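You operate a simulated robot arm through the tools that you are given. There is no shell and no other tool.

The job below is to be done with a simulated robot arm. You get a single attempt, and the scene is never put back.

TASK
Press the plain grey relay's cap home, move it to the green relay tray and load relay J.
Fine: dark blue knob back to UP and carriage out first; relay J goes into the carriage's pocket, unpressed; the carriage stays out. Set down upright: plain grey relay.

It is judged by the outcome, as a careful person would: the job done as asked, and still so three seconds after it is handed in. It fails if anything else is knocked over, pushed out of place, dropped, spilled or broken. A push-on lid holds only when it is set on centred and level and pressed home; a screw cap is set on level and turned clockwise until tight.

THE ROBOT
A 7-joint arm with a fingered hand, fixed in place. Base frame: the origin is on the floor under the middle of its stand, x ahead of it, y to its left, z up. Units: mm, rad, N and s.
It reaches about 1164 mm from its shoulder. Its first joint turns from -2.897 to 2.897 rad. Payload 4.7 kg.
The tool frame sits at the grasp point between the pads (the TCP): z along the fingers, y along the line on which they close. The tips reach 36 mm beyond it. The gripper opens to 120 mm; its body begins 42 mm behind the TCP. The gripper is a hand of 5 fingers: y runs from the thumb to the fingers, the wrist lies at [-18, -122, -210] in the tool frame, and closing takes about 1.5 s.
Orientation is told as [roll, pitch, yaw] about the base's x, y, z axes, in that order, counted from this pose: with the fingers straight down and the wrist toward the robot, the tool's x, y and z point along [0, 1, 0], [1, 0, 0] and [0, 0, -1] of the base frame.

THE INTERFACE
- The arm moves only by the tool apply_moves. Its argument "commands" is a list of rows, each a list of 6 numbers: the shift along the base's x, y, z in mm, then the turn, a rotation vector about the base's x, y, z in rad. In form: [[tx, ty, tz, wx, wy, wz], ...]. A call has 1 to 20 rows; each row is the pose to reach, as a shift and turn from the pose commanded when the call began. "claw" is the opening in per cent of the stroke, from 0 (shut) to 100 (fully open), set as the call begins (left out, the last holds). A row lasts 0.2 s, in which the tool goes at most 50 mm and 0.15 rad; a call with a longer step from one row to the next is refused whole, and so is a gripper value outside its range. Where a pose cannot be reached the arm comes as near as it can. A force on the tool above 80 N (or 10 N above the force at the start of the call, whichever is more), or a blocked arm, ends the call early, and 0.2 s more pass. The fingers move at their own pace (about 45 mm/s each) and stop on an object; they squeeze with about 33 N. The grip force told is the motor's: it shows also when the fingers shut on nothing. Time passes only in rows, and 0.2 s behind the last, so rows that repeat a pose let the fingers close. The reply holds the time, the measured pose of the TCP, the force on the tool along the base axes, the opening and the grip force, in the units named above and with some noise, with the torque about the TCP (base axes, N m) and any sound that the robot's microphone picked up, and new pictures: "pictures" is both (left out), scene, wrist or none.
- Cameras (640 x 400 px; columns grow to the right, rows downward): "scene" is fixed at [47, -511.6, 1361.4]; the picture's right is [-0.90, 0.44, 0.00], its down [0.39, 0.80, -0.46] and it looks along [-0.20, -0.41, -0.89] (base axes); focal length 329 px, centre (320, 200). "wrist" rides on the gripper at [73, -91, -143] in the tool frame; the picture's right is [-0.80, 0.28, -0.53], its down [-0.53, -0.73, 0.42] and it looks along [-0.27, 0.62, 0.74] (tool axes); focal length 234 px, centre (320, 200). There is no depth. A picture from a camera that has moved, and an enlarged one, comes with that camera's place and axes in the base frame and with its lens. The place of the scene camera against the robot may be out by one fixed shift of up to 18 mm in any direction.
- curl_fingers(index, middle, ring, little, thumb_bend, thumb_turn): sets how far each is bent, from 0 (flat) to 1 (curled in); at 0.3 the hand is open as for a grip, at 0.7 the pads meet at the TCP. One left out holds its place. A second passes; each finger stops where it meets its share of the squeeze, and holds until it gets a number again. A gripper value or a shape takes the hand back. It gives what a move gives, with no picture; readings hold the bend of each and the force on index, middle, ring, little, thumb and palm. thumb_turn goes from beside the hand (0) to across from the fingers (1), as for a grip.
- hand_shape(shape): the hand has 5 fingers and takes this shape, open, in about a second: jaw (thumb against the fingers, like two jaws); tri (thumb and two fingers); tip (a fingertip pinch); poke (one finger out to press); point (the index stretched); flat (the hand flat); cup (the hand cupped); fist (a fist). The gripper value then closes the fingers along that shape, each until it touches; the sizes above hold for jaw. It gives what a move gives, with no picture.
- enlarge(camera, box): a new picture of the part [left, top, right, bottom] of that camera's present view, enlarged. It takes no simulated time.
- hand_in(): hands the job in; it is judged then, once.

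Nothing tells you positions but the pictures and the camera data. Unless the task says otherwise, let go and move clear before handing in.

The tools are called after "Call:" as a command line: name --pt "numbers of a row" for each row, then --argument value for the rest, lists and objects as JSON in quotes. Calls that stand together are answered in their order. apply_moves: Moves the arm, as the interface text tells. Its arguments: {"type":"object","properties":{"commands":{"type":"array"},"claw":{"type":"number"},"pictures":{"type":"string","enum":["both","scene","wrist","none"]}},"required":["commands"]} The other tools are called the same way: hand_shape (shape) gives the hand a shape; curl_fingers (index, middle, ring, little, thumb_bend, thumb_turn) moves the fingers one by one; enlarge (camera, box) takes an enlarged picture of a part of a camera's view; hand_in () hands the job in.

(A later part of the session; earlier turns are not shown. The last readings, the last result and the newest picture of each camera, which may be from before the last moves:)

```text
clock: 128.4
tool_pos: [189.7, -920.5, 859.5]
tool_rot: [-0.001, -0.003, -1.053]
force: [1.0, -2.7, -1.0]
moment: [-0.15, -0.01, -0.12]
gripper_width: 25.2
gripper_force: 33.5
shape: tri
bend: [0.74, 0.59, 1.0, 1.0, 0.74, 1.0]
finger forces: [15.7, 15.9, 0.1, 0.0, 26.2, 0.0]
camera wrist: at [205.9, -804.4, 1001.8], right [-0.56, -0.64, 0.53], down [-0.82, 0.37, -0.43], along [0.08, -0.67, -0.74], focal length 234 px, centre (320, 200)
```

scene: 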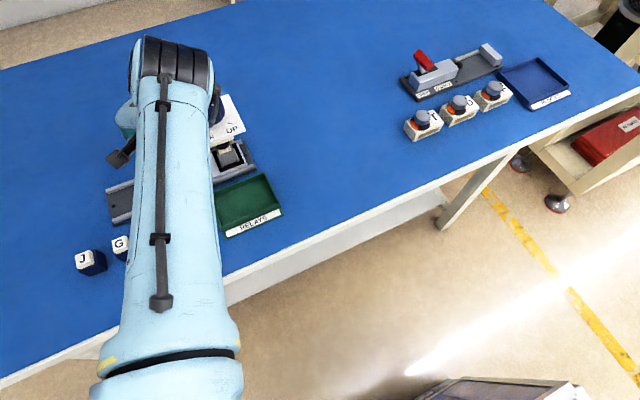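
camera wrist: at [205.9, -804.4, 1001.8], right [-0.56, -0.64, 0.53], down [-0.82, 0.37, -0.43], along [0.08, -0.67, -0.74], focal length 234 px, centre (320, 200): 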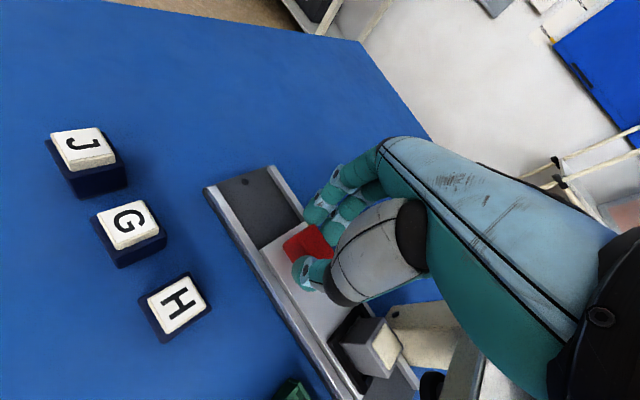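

The carriage slides freely with the relay riding in it. Continuing.

Call:
apply_moves --pt "6 0 0 0 0 0" --pt "12 0 0 0 0 0" --pt "18 0 0 0 0 0" --pt "24 0 0 0 0 0" --pt "30 0 0 0 0 0" --pt "36 0 0 0 0 0" --pictures "wrist"

```text
clock: 129.8
tool_pos: [225.0, -920.9, 858.4]
tool_rot: [0.0, -0.005, -1.053]
force: [1.6, 4.9, 0.7]
moment: [0.11, -0.03, -0.06]
gripper_width: 25.3
gripper_force: 32.2
shape: tri
bend: [0.74, 0.59, 1.0, 1.0, 0.74, 1.0]
finger forces: [14.7, 13.4, 0.1, 0.0, 28.9, 0.0]
camera wrist: at [241.8, -805.0, 1001.7], right [-0.56, -0.64, 0.53], down [-0.82, 0.37, -0.43], along [0.08, -0.67, -0.74], focal length 234 px, centre (320, 200)
```

wrist: 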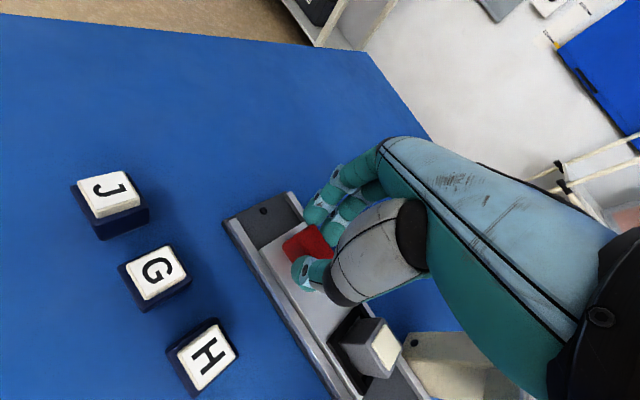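

Call:
apply_moves --pt "5 0 0 0 0 0" --pt "10 0 0 0 0 0" --pt "15 0 0 0 0 0" --pt "20 0 0 0 0 0" --pictures "wrist"

Call:
enlarge --camera "wrist" --box '[200, 160, 440, 400]'

```text
clock: 130.8
tool_pos: [247.3, -920.5, 859.3]
tool_rot: [0.0, -0.003, -1.053]
force: [1.0, 8.9, -0.9]
moment: [0.28, -0.04, -0.02]
gripper_width: 25.0
gripper_force: 33.3
shape: tri
bend: [0.74, 0.59, 1.0, 1.0, 0.74, 1.0]
finger forces: [14.2, 11.9, 0.0, 0.0, 31.0, 0.0]
camera wrist: at [263.2, -805.7, 1001.9], right [-0.56, -0.64, 0.53], down [-0.82, 0.37, -0.43], along [0.08, -0.67, -0.74], focal length 234 px, centre (320, 200)
```

wrist: 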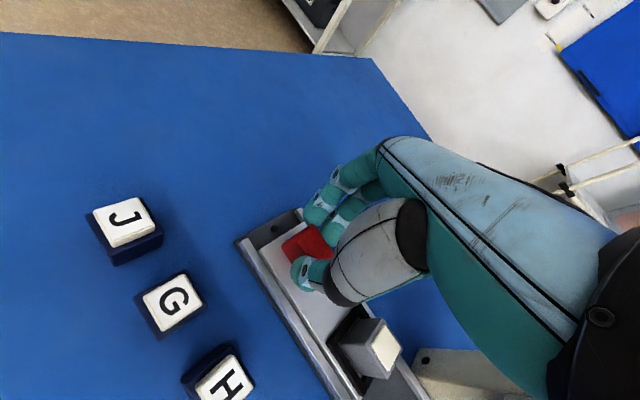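

```text
1.67 times, centred on (320, 280) of wrist
camera zoom: at [263.2, -805.7, 1001.9], right [-0.56, -0.64, 0.53], down [-0.82, 0.37, -0.43], along [0.08, -0.67, -0.74], focal length 390 px, centre (320, 67)
```

zoom: 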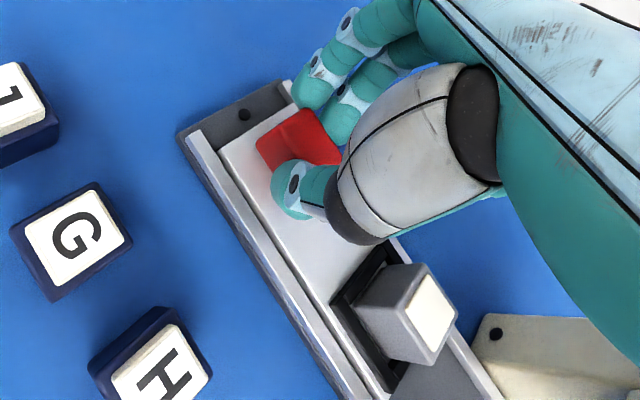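

Nearly out. I'll continue in smaller steps to find the end stop, easing the slight sideways load.

Call:
apply_moves --pt "3 1 0 0 0 0" --pt "6 1 0 0 0 0" --pt "9 1 0 0 0 0" --pt "12 1 0 0 0 0" --pt "12 1 0 0 0 0" --pictures "wrist"

Call:
enlarge --camera "wrist" --box '[200, 160, 440, 400]'

```text
clock: 132.1
tool_pos: [257.4, -921.0, 859.7]
tool_rot: [-0.002, -0.001, -1.055]
force: [-35.0, 1.8, -2.5]
moment: [0.01, 0.91, -0.41]
gripper_width: 22.4
gripper_force: 32.8
shape: tri
bend: [0.75, 0.6, 1.0, 1.0, 0.73, 1.0]
finger forces: [4.4, 24.3, 0.0, 0.1, 28.7, 0.0]
camera wrist: at [273.4, -805.2, 1002.3], right [-0.56, -0.64, 0.53], down [-0.82, 0.37, -0.43], along [0.08, -0.67, -0.73], focal length 234 px, centre (320, 200)
```

wrist: 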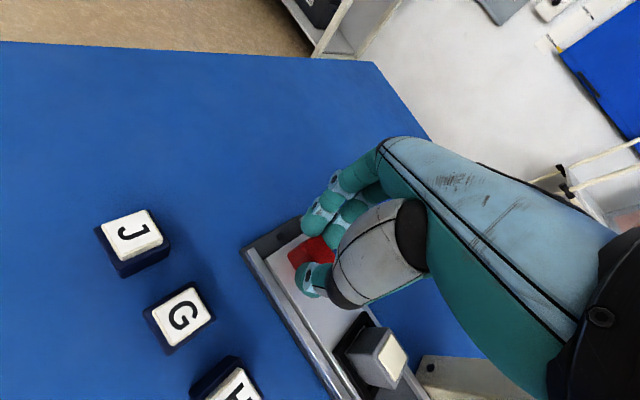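

```text
1.67 times, centred on (320, 280) of wrist
camera zoom: at [273.4, -805.2, 1002.3], right [-0.56, -0.64, 0.53], down [-0.82, 0.37, -0.43], along [0.08, -0.67, -0.73], focal length 390 px, centre (320, 67)
```

zoom: 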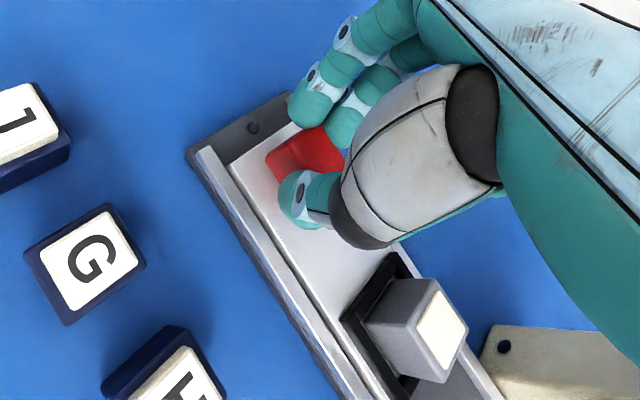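

The end stop is reached and the carriage is fully out. Releasing the handle and lifting clear.

Call:
apply_moves --pt "0 0 0 0 0 0" --pt "0 0 0 0 0 0" --pt "0 0 0 0 0 0" --pt "0 0 0 0 0 0" --pt "0 0 0 0 0 0" --pt "0 0 15 0 0 0" --pt "0 0 35 0 0 0" --pt "0 5 60 0 0 0" --pt "0 20 90 0 0 0" --pt "0 40 120 0 0 0" --pt "0 60 130 0 0 0" --claw 60 --pictures "both"

Call:
enlarge --camera "wrist" --box '[200, 180, 400, 380]'

```text
clock: 134.4
tool_pos: [256.0, -860.2, 988.9]
tool_rot: [0.0, -0.002, -1.053]
force: [0.9, 0.0, -1.0]
moment: [0.02, -0.04, 0.02]
gripper_width: 71.7
gripper_force: 0.1
shape: tri
bend: [0.74, 0.41, 0.99, 0.99, 0.66, 1.0]
finger forces: [0.0, 0.0, 0.1, 0.1, 0.1, 0.1]
camera wrist: at [273.1, -745.2, 1131.4], right [-0.56, -0.64, 0.53], down [-0.82, 0.37, -0.43], along [0.08, -0.67, -0.74], focal length 234 px, centre (320, 200)
```

scene: 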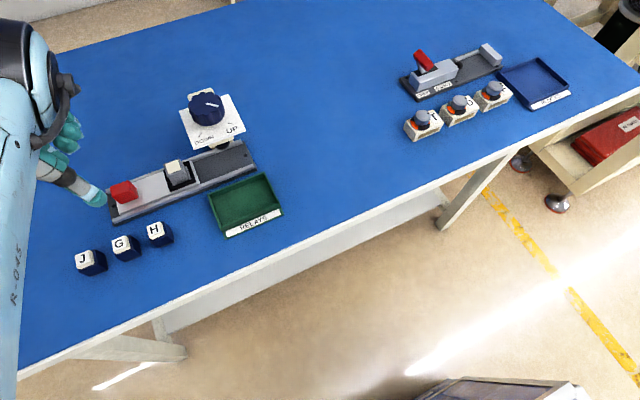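
wrist: 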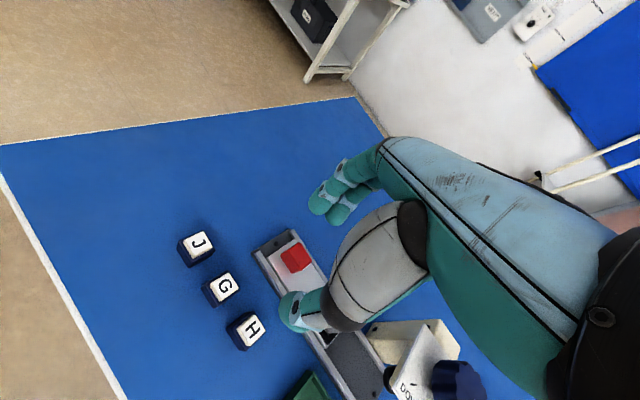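

```text
2.00 times, centred on (300, 280) of wrist
camera zoom: at [273.1, -745.2, 1131.4], right [-0.56, -0.64, 0.53], down [-0.82, 0.37, -0.43], along [0.08, -0.67, -0.74], focal length 468 px, centre (360, 40)
```

zoom: 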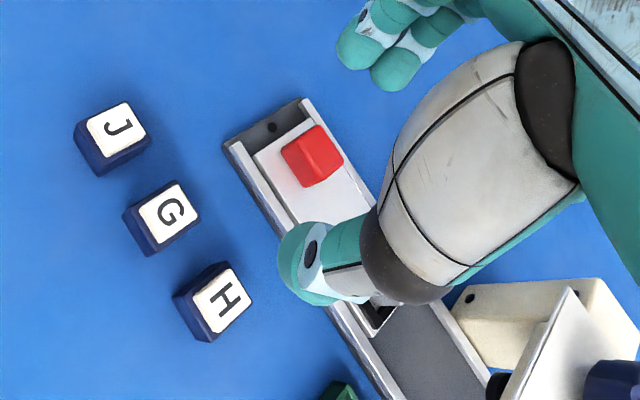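

The carriage is out with the grey relay in its pocket. I'll measure its position from the scene camera.

Call:
enlarge --camera "scene" --box '[145, 145, 205, 200]'

Call:
enlarge --camera "scene" --box '[70, 130, 290, 270]'

```text
7.27 times, centred on (175, 172) of scene
camera zoom: at [47.0, -511.6, 1361.4], right [-0.9, 0.44, 0.0], down [0.39, 0.8, -0.46], along [-0.2, -0.41, -0.89], focal length 2392 px, centre (1374, 400)
```

zoom: 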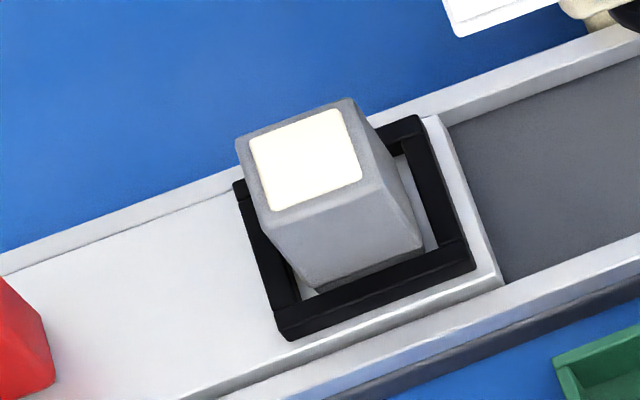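

```text
2.86 times, centred on (180, 200) of scene
camera zoom: at [47.0, -511.6, 1361.4], right [-0.9, 0.44, 0.0], down [0.39, 0.8, -0.46], along [-0.2, -0.41, -0.89], focal length 940 px, centre (720, 200)
```

zoom: 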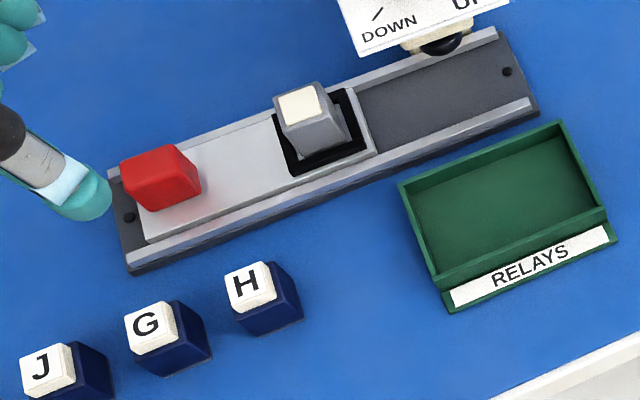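

The cap is clearly flush, inset in the grey body. Next I'll go above the grey relay at about (147, -922), with a yaw that keeps the knuckles off the press plate but nearly square to the relay.

Call:
apply_moves --pt "-18 -10 0 0 0 -0.05" --pt "-36 -20 0 0 0 -0.1" --pt "-54 -30 0 0 0 -0.15" --pt "-72 -40 0 0 0 -0.2" --pt "-90 -50 0 0 0 -0.25" --pt "-107 -61 -5 0 0 -0.27" --pt "-107 -61 -20 0 0 -0.27" --pt "-107 -61 -40 0 0 -0.27" --pt "-107 -61 -60 0 0 -0.27" --pt "-107 -61 -60 0 0 -0.27" --claw 60 --pictures "both"

Call:
enlarge --camera "wrist" --box '[220, 160, 420, 360]'

```text
clock: 136.7
tool_pos: [150.8, -920.5, 931.4]
tool_rot: [-0.002, -0.003, -1.323]
force: [0.4, 0.5, -0.5]
moment: [-0.01, 0.0, 0.02]
gripper_width: 71.9
gripper_force: 0.1
shape: tri
bend: [0.74, 0.41, 0.99, 0.99, 0.66, 1.0]
finger forces: [0.0, 0.1, 0.0, 0.0, 0.1, 0.0]
camera wrist: at [197.3, -814.1, 1073.4], right [-0.71, -0.47, 0.53], down [-0.7, 0.58, -0.43], along [-0.11, -0.67, -0.74], focal length 234 px, centre (320, 200)
```

scene: 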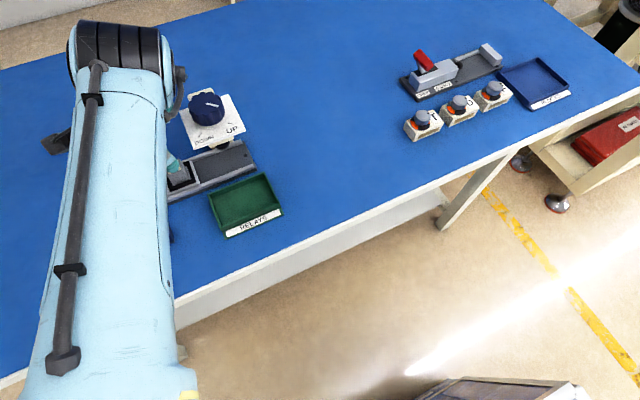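
wrist: 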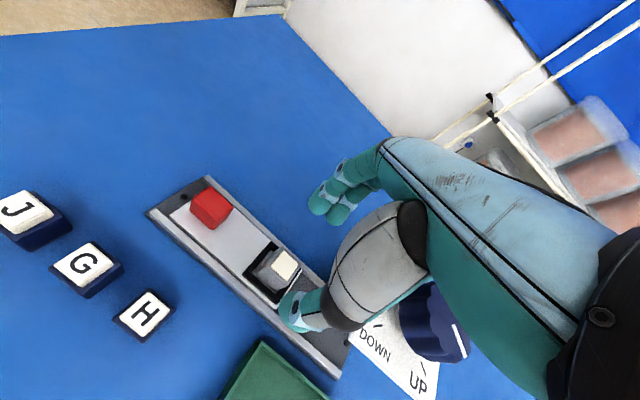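

```text
2.00 times, centred on (320, 260) of wrist
camera zoom: at [197.3, -814.1, 1073.4], right [-0.71, -0.47, 0.53], down [-0.7, 0.58, -0.43], along [-0.11, -0.67, -0.74], focal length 468 px, centre (320, 80)
```

zoom: 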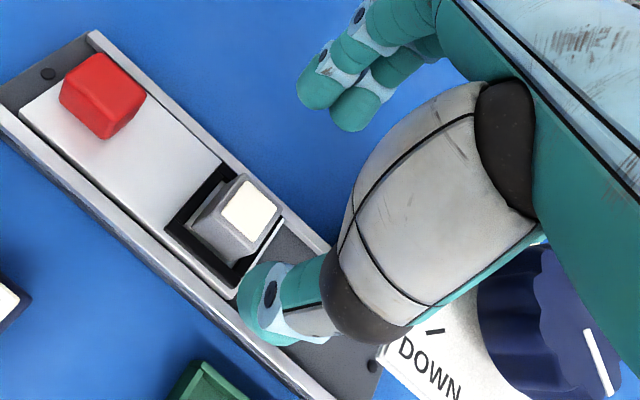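

The relay is at (147, -922). I'll descend in stages, checking forces for any contact with the plate.

Call:
apply_moves --pt "-1 -1 -10 0 0 0" --pt "-2 -2 -20 0 0 0" --pt "-2 -2 -30 0 0 0" --pt "-2 -2 -38 0 0 0" --pictures "none"

Call:
apply_moves --pt "0 0 -5 0 0 0" --pt "0 0 -10 0 0 0" --pt "0 0 -15 0 0 0" --pt "0 0 -18 0 0 0" --pictures "wrist"

Call:
enlarge --camera "wrist" --box '[220, 160, 420, 360]'

```text
clock: 137.7
tool_pos: [149.9, -921.5, 893.1]
tool_rot: [-0.002, -0.005, -1.324]
force: [1.5, 1.0, 4.1]
moment: [-0.04, 0.2, 0.08]
gripper_width: 71.8
gripper_force: 0.0
shape: tri
bend: [0.74, 0.41, 0.99, 0.99, 0.66, 1.0]
finger forces: [0.1, 0.1, 0.1, 3.7, 0.0, 0.1]
```

```text
clock: 138.7
tool_pos: [151.3, -923.2, 874.7]
tool_rot: [-0.003, -0.004, -1.322]
force: [7.2, 0.4, 5.8]
moment: [-0.21, 0.61, 0.22]
gripper_width: 71.5
gripper_force: 0.0
shape: tri
bend: [0.74, 0.41, 0.99, 0.99, 0.66, 1.0]
finger forces: [0.0, 0.0, 0.0, 7.9, 0.0, 0.0]
camera wrist: at [196.7, -815.8, 1017.3], right [-0.71, -0.47, 0.53], down [-0.7, 0.58, -0.43], along [-0.11, -0.67, -0.73], focal length 234 px, centre (320, 200)
```

wrist: 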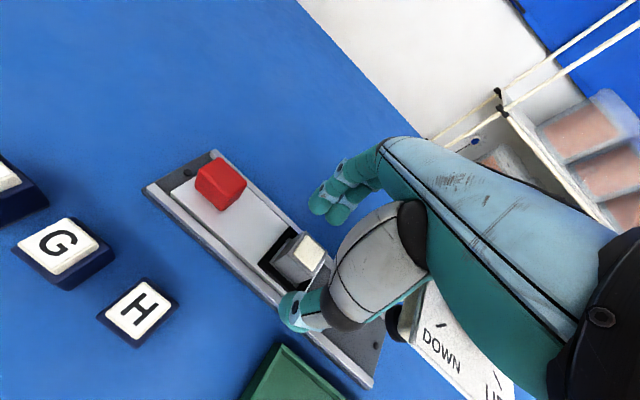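

```text
2.00 times, centred on (320, 260) of wrist
camera zoom: at [196.7, -815.8, 1017.3], right [-0.71, -0.47, 0.53], down [-0.7, 0.58, -0.43], along [-0.11, -0.67, -0.73], focal length 468 px, centre (320, 80)
```

zoom: 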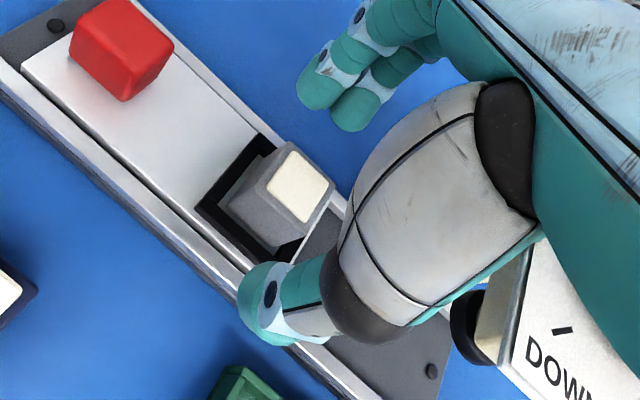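

The little finger is lightly touching the plate edge. I'll lift slightly, lean the hand a little away from the press and turn it a touch, then try again.

Call:
apply_moves --pt "2 0 10 0 0 0" --pt "2 0 20 0.0025 0.05 0.05" --pt "2 0 20 0.006 0.12 0.1" --pt "1 0 20 0.006 0.12 0.1" --pictures "none"

Call:
apply_moves --pt "0 0 -8 0 0 0" --pt "0 0 -16 0 0 0" --pt "0 0 -24 0 0 0" --pt "0 0 -30 0 0 0" --pictures "wrist"

Call:
enlarge --camera "wrist" --box '[220, 160, 420, 360]'

```text
clock: 139.7
tool_pos: [149.5, -922.6, 894.7]
tool_rot: [-0.114, 0.04, -1.224]
force: [0.2, -0.6, -0.5]
moment: [0.0, 0.03, 0.0]
gripper_width: 71.8
gripper_force: 0.0
shape: tri
bend: [0.74, 0.41, 0.99, 0.99, 0.66, 1.0]
finger forces: [0.0, 0.0, 0.1, 0.1, 0.1, 0.0]
```

```text
clock: 140.7
tool_pos: [148.2, -923.0, 864.8]
tool_rot: [-0.113, 0.037, -1.225]
force: [-0.4, -1.1, -0.7]
moment: [-0.02, 0.03, 0.02]
gripper_width: 71.9
gripper_force: 0.0
shape: tri
bend: [0.74, 0.41, 0.99, 0.99, 0.66, 1.0]
finger forces: [0.0, 0.0, 0.0, 0.1, 0.0, 0.1]
camera wrist: at [202.0, -812.3, 1001.6], right [-0.59, -0.53, 0.6], down [-0.8, 0.51, -0.33], along [-0.13, -0.68, -0.73], focal length 234 px, centre (320, 200)
```

wrist: 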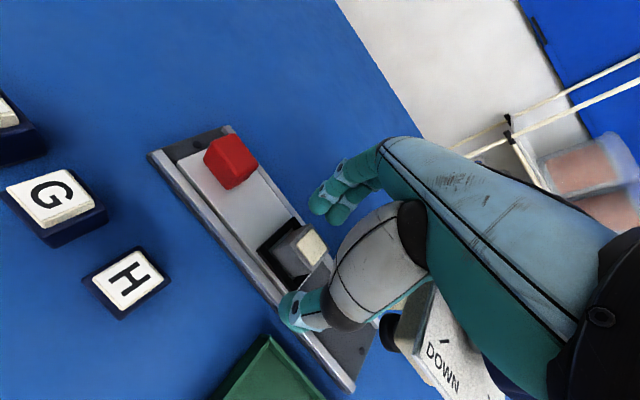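

```text
2.00 times, centred on (320, 260) of wrist
camera zoom: at [202.0, -812.3, 1001.6], right [-0.59, -0.53, 0.6], down [-0.8, 0.51, -0.33], along [-0.13, -0.68, -0.73], focal length 468 px, centre (320, 80)
```

zoom: 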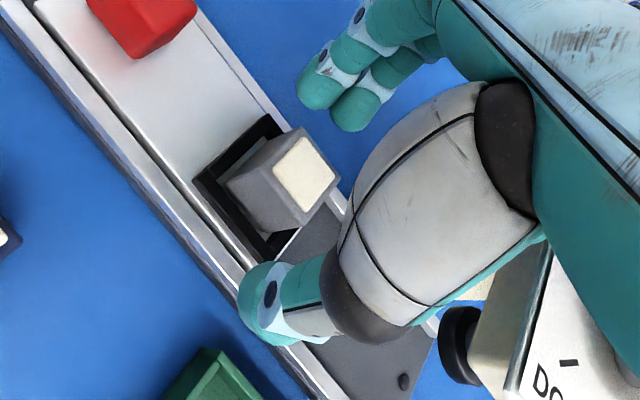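

No contact now. A small centring shift, then down the last few millimetres and close.

Call:
apply_moves --pt "2 0 -3 0 0 0" --pt "3.5 -0.5 -6 0 0 0" --pt "3.5 -0.5 -6 0 0 0" --pictures "none"

Call:
apply_moves --pt "0 0 0 0 0 0" --pt "0 0 0 0 0 0" --pt "0 0 0 0 0 0" --pt "0 0 0 0 0 0" --pt "0 0 0 0 0 0" --pt "0 0 0 0 0 0" --claw 10 --pictures "wrist"

Call:
enlarge --camera "wrist" --box '[220, 160, 420, 360]'

```text
clock: 141.4
tool_pos: [153.8, -922.8, 858.0]
tool_rot: [-0.113, 0.037, -1.225]
force: [0.8, -0.7, -0.4]
moment: [-0.02, 0.01, 0.04]
gripper_width: 71.4
gripper_force: 0.0
shape: tri
bend: [0.74, 0.41, 0.99, 0.99, 0.66, 1.0]
finger forces: [0.0, 0.2, 0.0, 0.0, 0.0, 0.0]
```

```text
clock: 142.8
tool_pos: [153.3, -923.3, 857.4]
tool_rot: [-0.113, 0.039, -1.226]
force: [0.3, 0.6, 0.8]
moment: [-0.02, -0.01, -0.03]
gripper_width: 28.3
gripper_force: 33.1
shape: tri
bend: [0.74, 0.6, 1.0, 1.0, 0.75, 1.0]
finger forces: [14.3, 14.9, 0.0, 0.0, 27.9, 0.0]
camera wrist: at [206.1, -812.4, 995.0], right [-0.59, -0.53, 0.6], down [-0.8, 0.51, -0.33], along [-0.13, -0.68, -0.73], focal length 234 px, centre (320, 200)
```

wrist: 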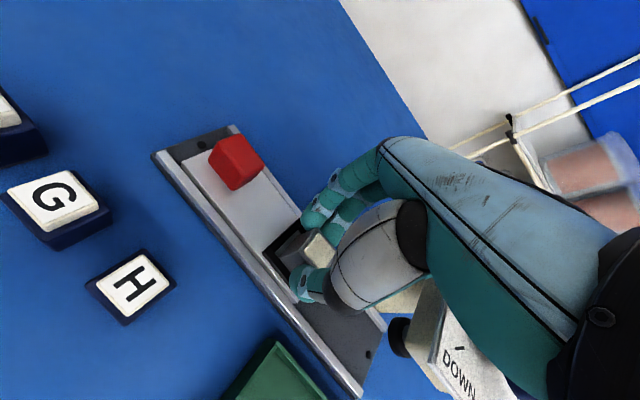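

```text
2.00 times, centred on (320, 260) of wrist
camera zoom: at [206.1, -812.4, 995.0], right [-0.59, -0.53, 0.6], down [-0.8, 0.51, -0.33], along [-0.13, -0.68, -0.73], focal length 468 px, centre (320, 80)
```

zoom: 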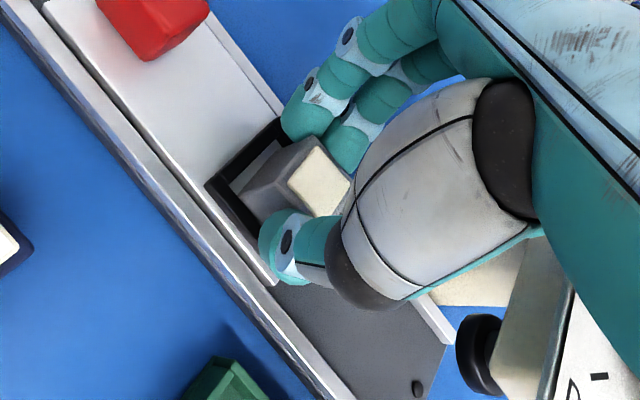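

The relay is gripped with balanced forces. Lifting slowly.

Call:
apply_moves --pt "0 0 3 0 0 0" --pt "0 0 7 0 0 0" --pt "0 0 12 0 0 0" --pt "0 0 18 0 0 0" --pt "0 0 25 0 0 0" --pt "0 0 25 0 0 0" --pictures "wrist"

Call:
enlarge --camera "wrist" --box '[220, 160, 420, 360]'

```text
clock: 144.2
tool_pos: [153.3, -923.4, 882.5]
tool_rot: [-0.113, 0.039, -1.225]
force: [-0.1, -0.4, -0.6]
moment: [-0.01, 0.0, -0.02]
gripper_width: 28.0
gripper_force: 33.0
shape: tri
bend: [0.74, 0.6, 1.0, 1.0, 0.75, 1.0]
finger forces: [14.4, 15.1, 0.1, 0.1, 28.4, 0.0]
camera wrist: at [205.4, -811.6, 1020.1], right [-0.59, -0.53, 0.6], down [-0.8, 0.51, -0.33], along [-0.13, -0.68, -0.73], focal length 234 px, centre (320, 200)
```

wrist: 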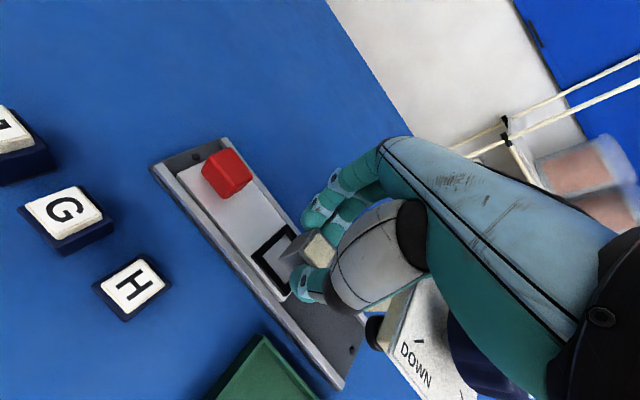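

```text
2.00 times, centred on (320, 260) of wrist
camera zoom: at [205.4, -811.6, 1020.1], right [-0.59, -0.53, 0.6], down [-0.8, 0.51, -0.33], along [-0.13, -0.68, -0.73], focal length 468 px, centre (320, 80)
```

zoom: 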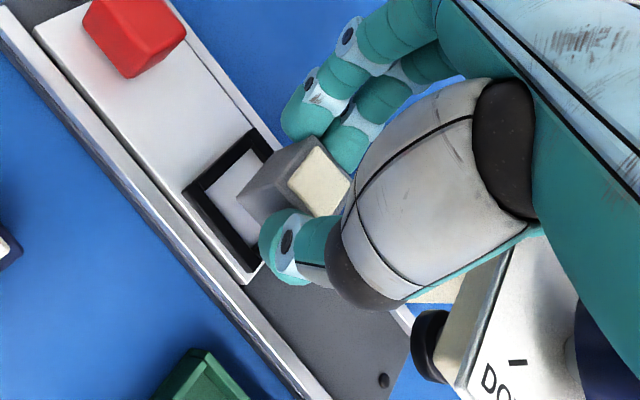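

Relay is held and the pocket is empty. I'll lift, draw in toward the robot and turn the hand so it fits over the tray without touching the press.

Call:
apply_moves --pt "0 0 20 0 0 0" --pt "0 10 45 0 0 0" --pt "-2 30 60 0 0 0" --pt "-5 60 70 0 0 -0.1" --pt "-10 90 70 0 0 -0.22" --pt "-15 110 70 0 0 -0.34" --pt "-20 120 70 0 0 -0.46" --pt "-25 125 70 0 0 -0.58" --pt "-30 130 70 0 0 -0.7" --pt "-30 130 70 0 0 -0.82" --pt "-30 130 70 0 0 -0.94" --pt "-30 130 70 0 0 -1.06" --pictures "wrist"

```text
clock: 146.8
tool_pos: [122.8, -794.6, 953.0]
tool_rot: [-0.113, 0.036, -2.285]
force: [0.4, 0.6, -0.3]
moment: [0.01, -0.02, 0.01]
gripper_width: 28.4
gripper_force: 33.3
shape: tri
bend: [0.74, 0.6, 1.0, 1.0, 0.75, 1.0]
finger forces: [14.4, 15.1, 0.0, 0.0, 28.2, 0.0]
camera wrist: at [244.9, -787.7, 1090.1], right [-0.76, 0.26, 0.6], down [0.05, 0.94, -0.33], along [-0.65, -0.22, -0.72], focal length 234 px, centre (320, 200)
```

wrist: 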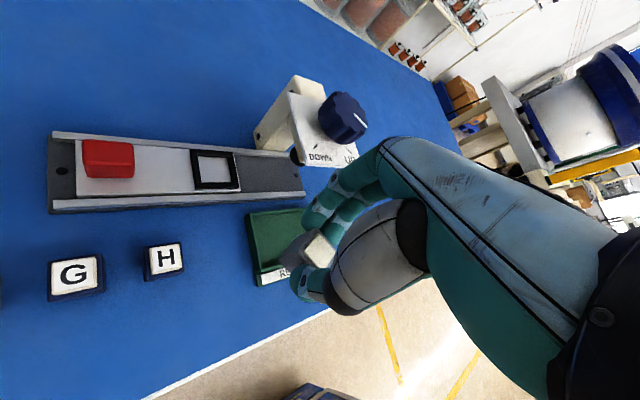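

Holding well. Now over the tray centre with a bit more turn, then lower.

Call:
apply_moves --pt "-10 -3 0 0 0 -0.1" --pt "-22 -6 0 0 0 -0.2" --pt "-34 -9 0 0 0 -0.3" --pt "-46 -12 0 0 0 -0.4" --pt "-58 -16 0 0 0 -0.465" --pt "-71 -21 0 0 0 -0.465" --pt "-71 -21 -15 0 0 -0.465" --pt "-71 -21 -30 0 0 -0.465" --pt "-71 -21 -48 0 0 -0.465" --pt "-71 -21 -48 0 0 -0.465" --pictures "both"

Call:
enlarge --camera "wrist" --box '[180, 160, 400, 380]'

Call:
enlarge --camera "scene" --box '[150, 80, 320, 260]'

```text
clock: 149.1
tool_pos: [53.4, -814.0, 904.5]
tool_rot: [-0.113, 0.037, -2.75]
force: [-0.2, -0.4, 0.0]
moment: [-0.02, -0.01, -0.02]
gripper_width: 28.2
gripper_force: 32.9
shape: tri
bend: [0.74, 0.6, 1.0, 1.0, 0.75, 1.0]
finger forces: [14.4, 15.1, 0.0, 0.1, 28.1, 0.1]
camera wrist: at [164.7, -863.2, 1040.6], right [-0.56, 0.57, 0.6], down [0.47, 0.82, -0.33], along [-0.68, 0.1, -0.73], focal length 234 px, centre (320, 200)
```

scene: 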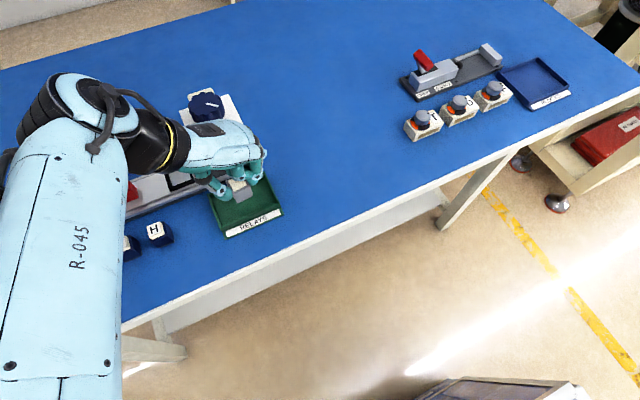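
wrist: 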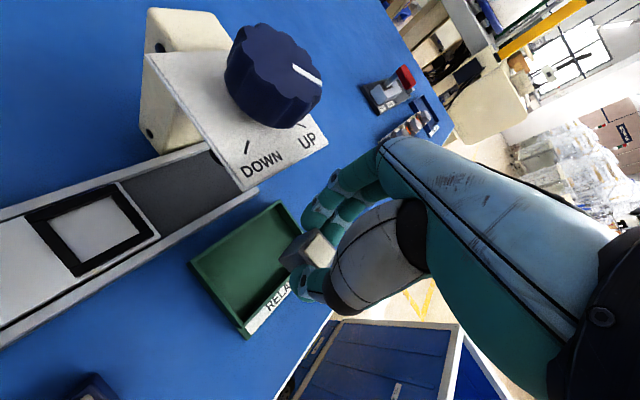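

```text
1.82 times, centred on (290, 270) of wrist
camera zoom: at [164.7, -863.2, 1040.6], right [-0.56, 0.57, 0.6], down [0.47, 0.82, -0.33], along [-0.68, 0.1, -0.73], focal length 426 px, centre (374, 73)
```

zoom: 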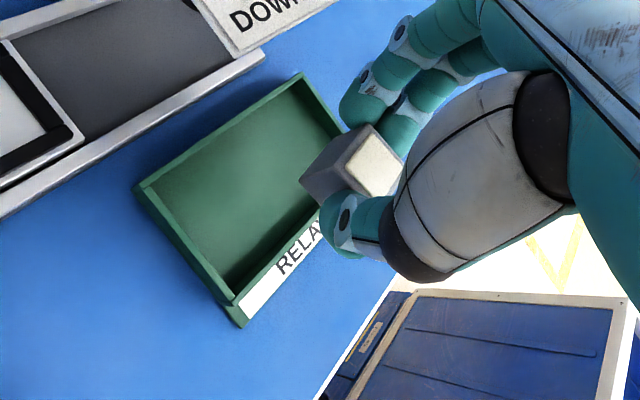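

```text
2.22 times, centred on (235, 170) of scene
camera zoom: at [47.0, -511.6, 1361.4], right [-0.9, 0.44, 0.0], down [0.39, 0.8, -0.46], along [-0.2, -0.41, -0.89], focal length 731 px, centre (509, 267)
```

zoom: 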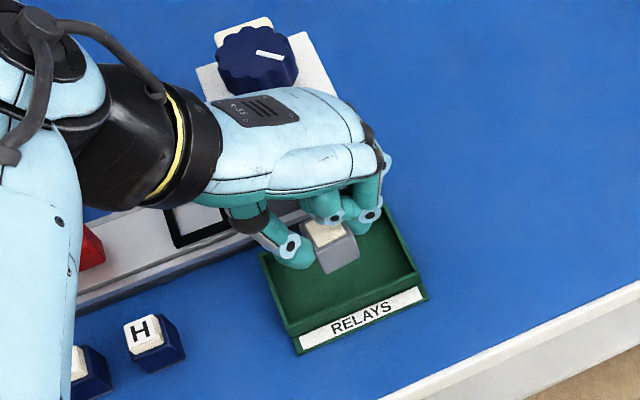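

The relay hangs over the tray but a little near its front wall. I'll shift it back about 12 mm, then lower.

Call:
apply_moves --pt "0 -6 0 0 0 0" --pt "0 -12 -5 0 0 0" --pt "0 -12 -18 0 0 0" --pt "0 -12 -31 0 0 0" --pt "0 -12 -44 0 0 0" --pt "0 -12 -44 0 0 0" --pictures "both"

Call:
enlarge --camera "scene" --box '[180, 130, 300, 250]'

Call:
enlarge --camera "wrist" --box '[180, 160, 400, 380]'

```text
clock: 150.4
tool_pos: [53.3, -826.1, 861.2]
tool_rot: [-0.113, 0.039, -2.749]
force: [0.3, 0.3, 0.0]
moment: [0.04, -0.04, 0.0]
gripper_width: 28.4
gripper_force: 33.4
shape: tri
bend: [0.74, 0.6, 1.0, 1.0, 0.75, 1.0]
finger forces: [14.4, 15.2, 0.1, 0.1, 28.1, 0.0]
camera wrist: at [165.2, -875.2, 997.9], right [-0.56, 0.57, 0.6], down [0.47, 0.82, -0.33], along [-0.68, 0.1, -0.73], focal length 234 px, centre (320, 200)
```

scene: 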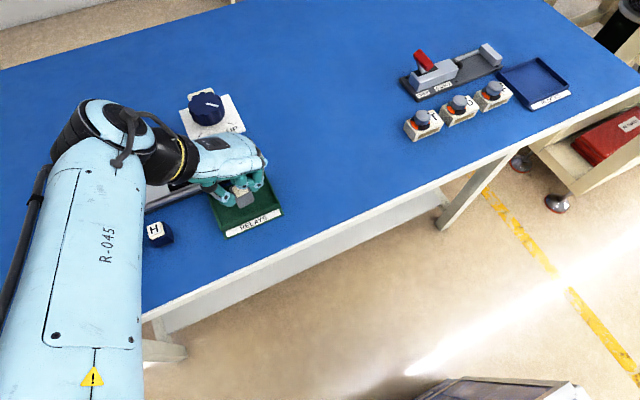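
wrist: 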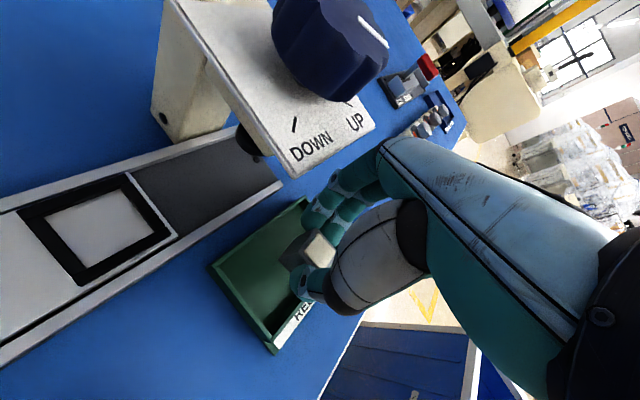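

```text
3.33 times, centred on (240, 190) of scene
camera zoom: at [47.0, -511.6, 1361.4], right [-0.9, 0.44, 0.0], down [0.39, 0.8, -0.46], along [-0.2, -0.41, -0.89], focal length 1096 px, centre (587, 233)
```

zoom: 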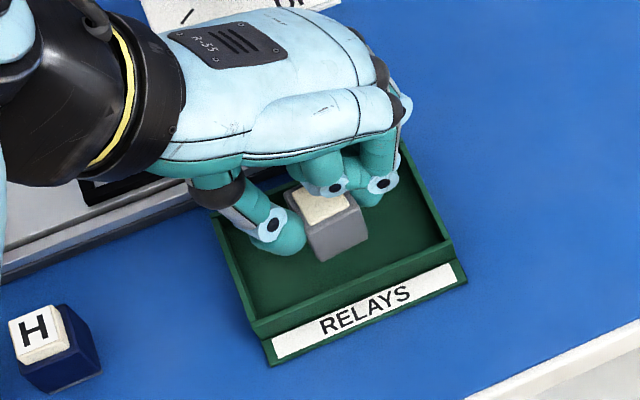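

```text
1.82 times, centred on (290, 270) of wrist
camera zoom: at [165.2, -875.2, 997.9], right [-0.56, 0.57, 0.6], down [0.47, 0.82, -0.33], along [-0.68, 0.1, -0.73], focal length 426 px, centre (374, 73)
```

zoom: 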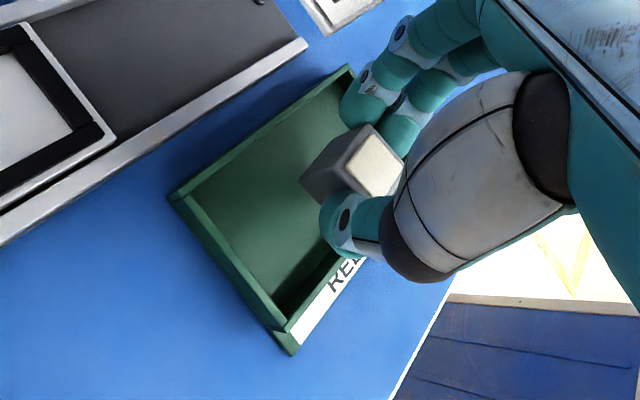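

Well centred. Lowering gently until I feel the tray floor.

Call:
apply_moves --pt "0 0 -4 0 0 0" --pt "0 0 -8 0 0 0" --pt "0 0 -12 0 0 0" --pt "0 0 -15 0 0 0" --pictures "none"

Call:
apply_moves --pt "0 0 -2 0 0 0" --pt "0 0 -4 0 0 0" --pt "0 0 -4 0 0 0" --pictures "none"

```text
clock: 151.4
tool_pos: [50.7, -826.4, 846.0]
tool_rot: [-0.115, 0.04, -2.751]
force: [0.5, -0.5, 0.5]
moment: [0.01, -0.01, 0.03]
gripper_width: 28.3
gripper_force: 32.9
shape: tri
bend: [0.74, 0.6, 1.0, 1.0, 0.75, 1.0]
finger forces: [14.4, 15.2, 0.0, 0.0, 28.1, 0.0]
```

```text
clock: 152.2
tool_pos: [50.8, -827.2, 841.2]
tool_rot: [-0.114, 0.038, -2.75]
force: [0.6, -0.2, 3.3]
moment: [-0.06, 0.04, 0.01]
gripper_width: 28.2
gripper_force: 32.9
shape: tri
bend: [0.74, 0.6, 1.0, 1.0, 0.75, 1.0]
finger forces: [14.8, 15.3, 0.0, 0.1, 28.8, 0.0]
```

Contact is just starting. One more millimetre, then look.

Call:
apply_moves --pt "0 0 -1 0 0 0" --pt "0 0 -1.5 0 0 0" --pictures "wrist"

Call:
enlarge --camera "scene" --box '[180, 130, 300, 250]'

Call:
enlarge --camera "wrist" --box '[180, 160, 400, 380]'

```text
clock: 152.8
tool_pos: [52.3, -827.9, 841.1]
tool_rot: [-0.112, 0.038, -2.75]
force: [2.2, 1.7, 11.2]
moment: [0.06, 0.01, -0.05]
gripper_width: 28.4
gripper_force: 33.1
shape: tri
bend: [0.74, 0.6, 1.0, 1.0, 0.74, 1.0]
finger forces: [14.8, 16.1, 0.1, 0.0, 31.4, 0.0]
camera wrist: at [163.9, -875.7, 978.0], right [-0.56, 0.57, 0.6], down [0.47, 0.82, -0.34], along [-0.68, 0.09, -0.73], focal length 234 px, centre (320, 200)
```

wrist: 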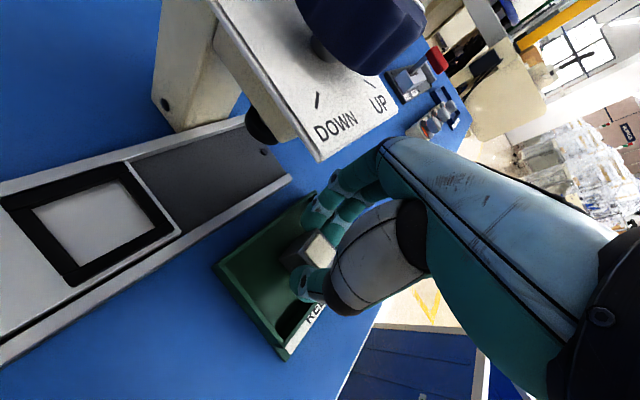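

```text
3.33 times, centred on (240, 190) of scene
camera zoom: at [47.0, -511.6, 1361.4], right [-0.9, 0.44, 0.0], down [0.39, 0.8, -0.46], along [-0.2, -0.41, -0.89], focal length 1096 px, centre (587, 233)
```

zoom: 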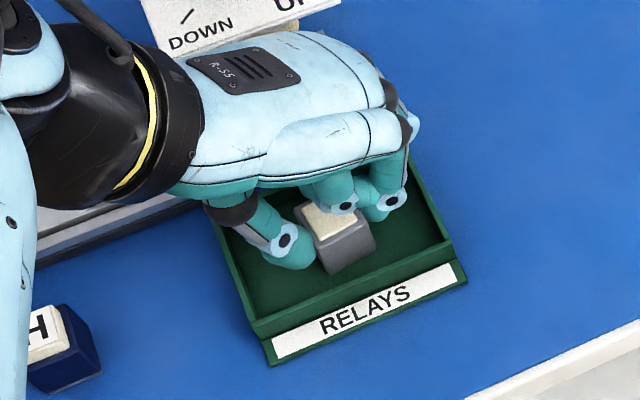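

```text
1.82 times, centred on (290, 270) of wrist
camera zoom: at [163.9, -875.7, 978.0], right [-0.56, 0.57, 0.6], down [0.47, 0.82, -0.34], along [-0.68, 0.09, -0.73], focal length 426 px, centre (374, 73)
```

zoom: 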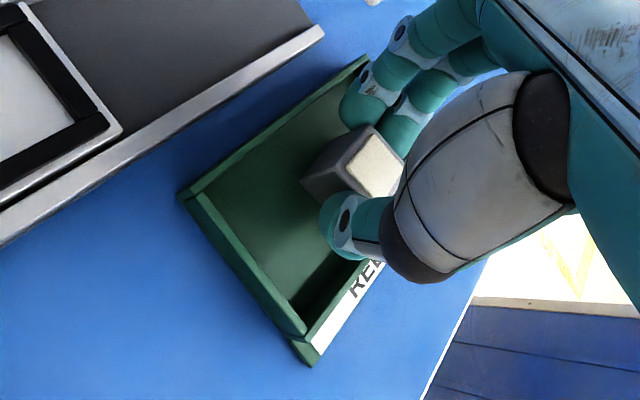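

The relay rests on the tray floor. Opening slightly and lifting straight up.

Call:
apply_moves --pt "0 0 0 0 0 0" --pt "0 0 0 0 0 0" --pt "0 0 0 0 0 0" --pt "0 0 0 0 0 0" --claw 42 --pictures "wrist"

Call:
enlarge --camera "scene" --box '[180, 130, 300, 250]'

```text
clock: 153.8
tool_pos: [51.3, -828.0, 839.8]
tool_rot: [-0.114, 0.039, -2.749]
force: [0.2, 0.0, -0.4]
moment: [0.0, 0.02, 0.0]
gripper_width: 50.1
gripper_force: 0.0
shape: tri
bend: [0.74, 0.48, 0.99, 0.99, 0.72, 1.0]
finger forces: [0.0, 0.0, 0.0, 0.0, 0.0, 0.0]
camera wrist: at [163.6, -876.0, 976.1], right [-0.56, 0.57, 0.6], down [0.47, 0.82, -0.33], along [-0.68, 0.1, -0.73], focal length 234 px, centre (320, 200)
```

wrist: 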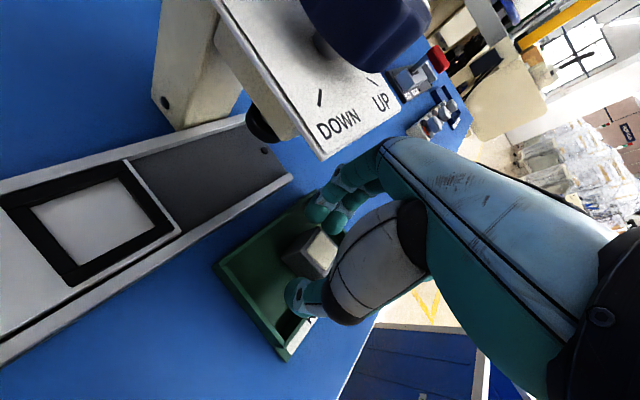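

```text
3.33 times, centred on (240, 190) of scene
camera zoom: at [47.0, -511.6, 1361.4], right [-0.9, 0.44, 0.0], down [0.39, 0.8, -0.46], along [-0.2, -0.41, -0.89], focal length 1096 px, centre (587, 233)
```

zoom: 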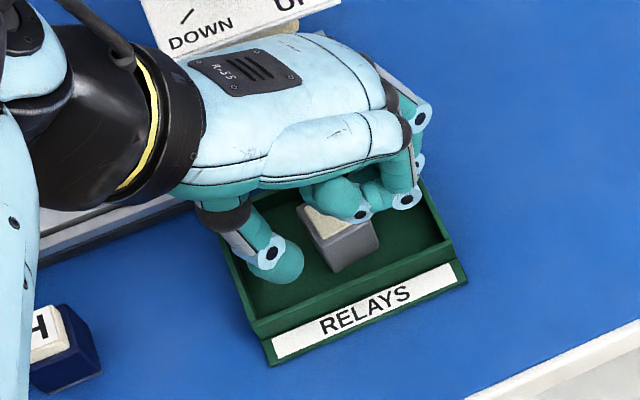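

Released cleanly with zero force. Lifting straight up.

Call:
apply_moves --pt "0 0 8 0 0 0" --pt "0 0 20 0 0 0" --pt "0 0 40 0 0 0" --pt "0 0 65 0 0 0" --pt "0 10 90 0 0 0" --pt "10 20 115 0 0 0" --pt "10 20 115 0 0 0" --pictures "both"

Call:
enlarge --camera "scene" --box '[180, 130, 300, 250]'

Call:
enlarge --camera "wrist" --box '[180, 160, 400, 380]'

```text
clock: 155.4
tool_pos: [62.0, -806.9, 955.2]
tool_rot: [-0.113, 0.039, -2.751]
force: [0.4, -0.6, 0.6]
moment: [-0.02, 0.01, 0.01]
gripper_width: 50.2
gripper_force: 0.0
shape: tri
bend: [0.74, 0.48, 0.99, 0.99, 0.72, 1.0]
finger forces: [0.1, 0.1, 0.0, 0.0, 0.0, 0.1]
camera wrist: at [173.2, -855.3, 1092.8], right [-0.56, 0.57, 0.6], down [0.47, 0.82, -0.33], along [-0.68, 0.1, -0.73], focal length 234 px, centre (320, 200)
```

scene: 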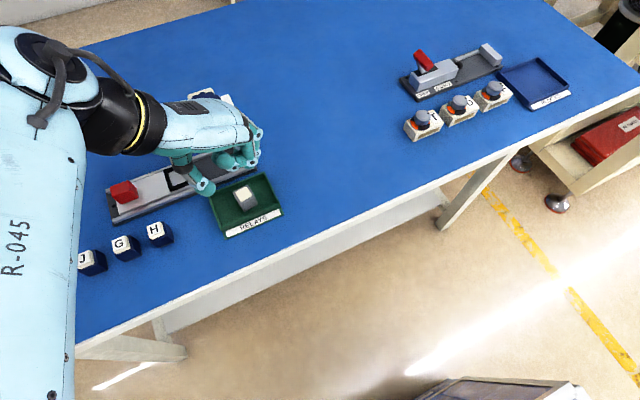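
wrist: 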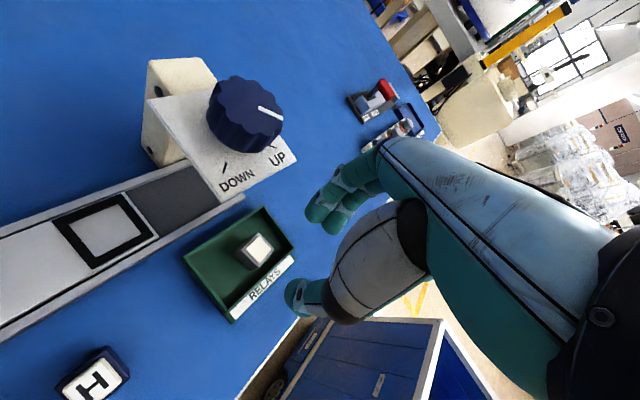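

```text
3.33 times, centred on (240, 190) of scene
camera zoom: at [47.0, -511.6, 1361.4], right [-0.9, 0.44, 0.0], down [0.39, 0.8, -0.46], along [-0.2, -0.41, -0.89], focal length 1096 px, centre (587, 233)
```

zoom: 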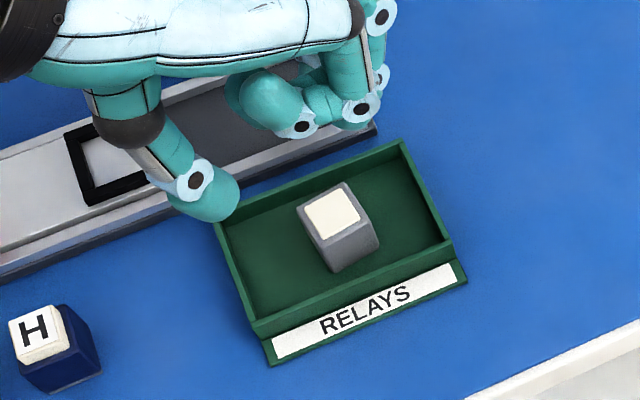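

```text
1.82 times, centred on (290, 270) of wrist
camera zoom: at [173.2, -855.3, 1092.8], right [-0.56, 0.57, 0.6], down [0.47, 0.82, -0.33], along [-0.68, 0.1, -0.73], focal length 426 px, centre (374, 73)
```

zoom: 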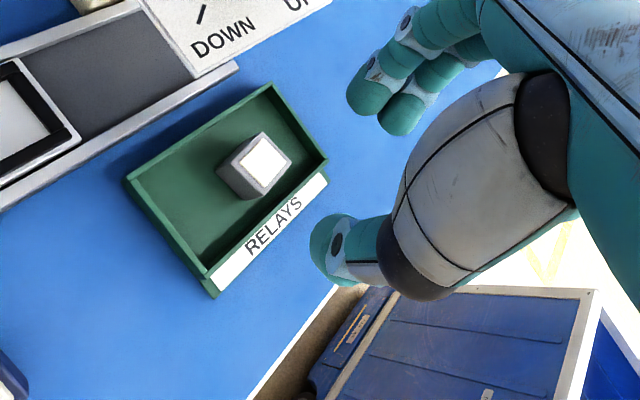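

The grey relay stands upright in the tray. Next is relay J: I'll bring the hand over it, turning back to yaw -90.

Call:
apply_moves --pt "15 5 0 0 0 0.11" --pt "35 10 0 0 0 0.22" --pt "60 15 0 0 0 0.33" --pt "85 20 0 0 0 0.44" --pt "110 20 0 0 0 0.55" --pt "135 15 0 0 0 0.66" --pt "160 10 0 0 0 0.77" --pt "185 5 0 0 0 0.88" --pt "210 0 0 0 0 0.99" --pt "235 -5 0 0 0 1.1" --pt "255 -8 0 0 0 1.18" --pt "270 -10 0 0 0 1.18" --pt "270 -10 0 0 0 1.18" --claw 60 --pictures "none"

Call:
apply_moves --pt "0 0 0 -0.02 0.07 0" --pt "0 0 0 -0.04 0.137 0" --pt "0 0 0 -0.04 0.137 0" --pictures "both"

Call:
enlarge --camera "wrist" --box '[140, 160, 400, 400]'

```text
clock: 158.2
tool_pos: [332.3, -818.8, 955.9]
tool_rot: [-0.114, 0.039, -1.57]
force: [0.2, 0.2, -0.2]
moment: [-0.03, -0.02, 0.05]
gripper_width: 71.7
gripper_force: 0.1
shape: tri
bend: [0.74, 0.41, 0.99, 0.99, 0.66, 1.0]
finger forces: [0.1, 0.0, 0.1, 0.0, 0.0, 0.1]
```

```text
clock: 159.1
tool_pos: [331.8, -817.6, 954.1]
tool_rot: [-0.253, -0.001, -1.575]
force: [0.0, -0.3, 0.6]
moment: [-0.01, 0.0, 0.01]
gripper_width: 71.5
gripper_force: 0.1
shape: tri
bend: [0.74, 0.41, 0.99, 0.99, 0.66, 1.0]
finger forces: [0.0, 0.0, 0.1, 0.0, 0.0, 0.0]
camera wrist: at [436.8, -726.0, 1074.8], right [-0.65, -0.28, 0.71], down [-0.62, 0.73, -0.28], along [-0.44, -0.62, -0.65], focal length 234 px, centre (320, 200)
```

scene: 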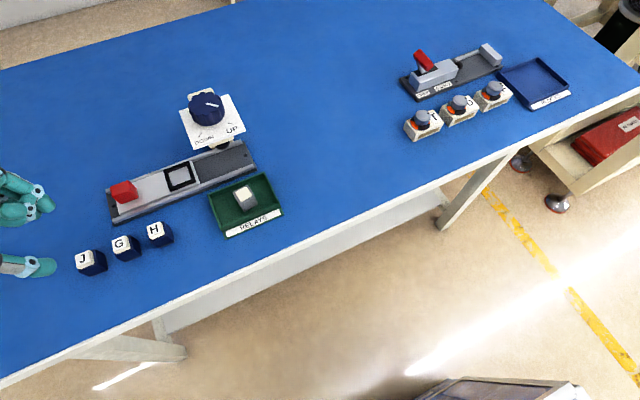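
wrist: 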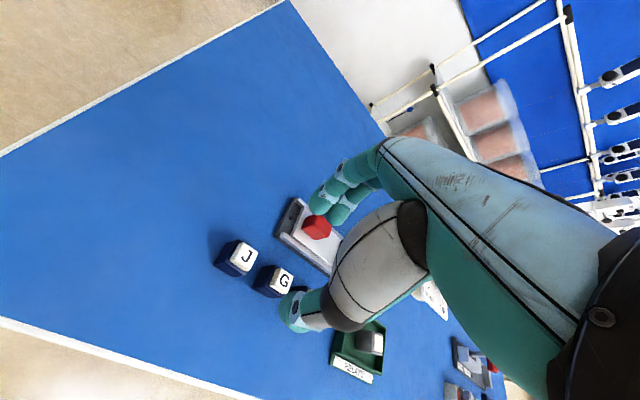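

```text
1.67 times, centred on (270, 280) of wrist
camera zoom: at [436.8, -726.0, 1074.8], right [-0.65, -0.28, 0.71], down [-0.62, 0.73, -0.28], along [-0.44, -0.62, -0.65], focal length 390 px, centre (403, 67)
```

zoom: 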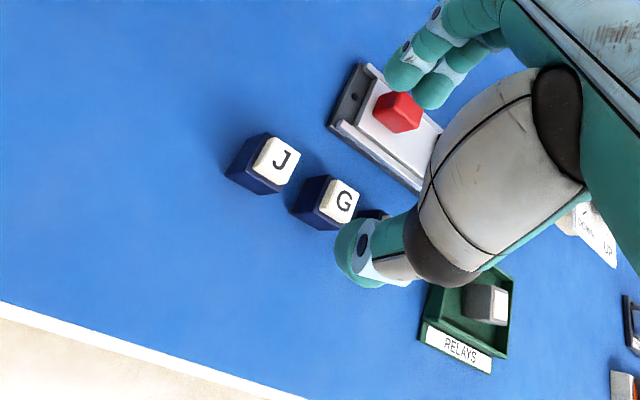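

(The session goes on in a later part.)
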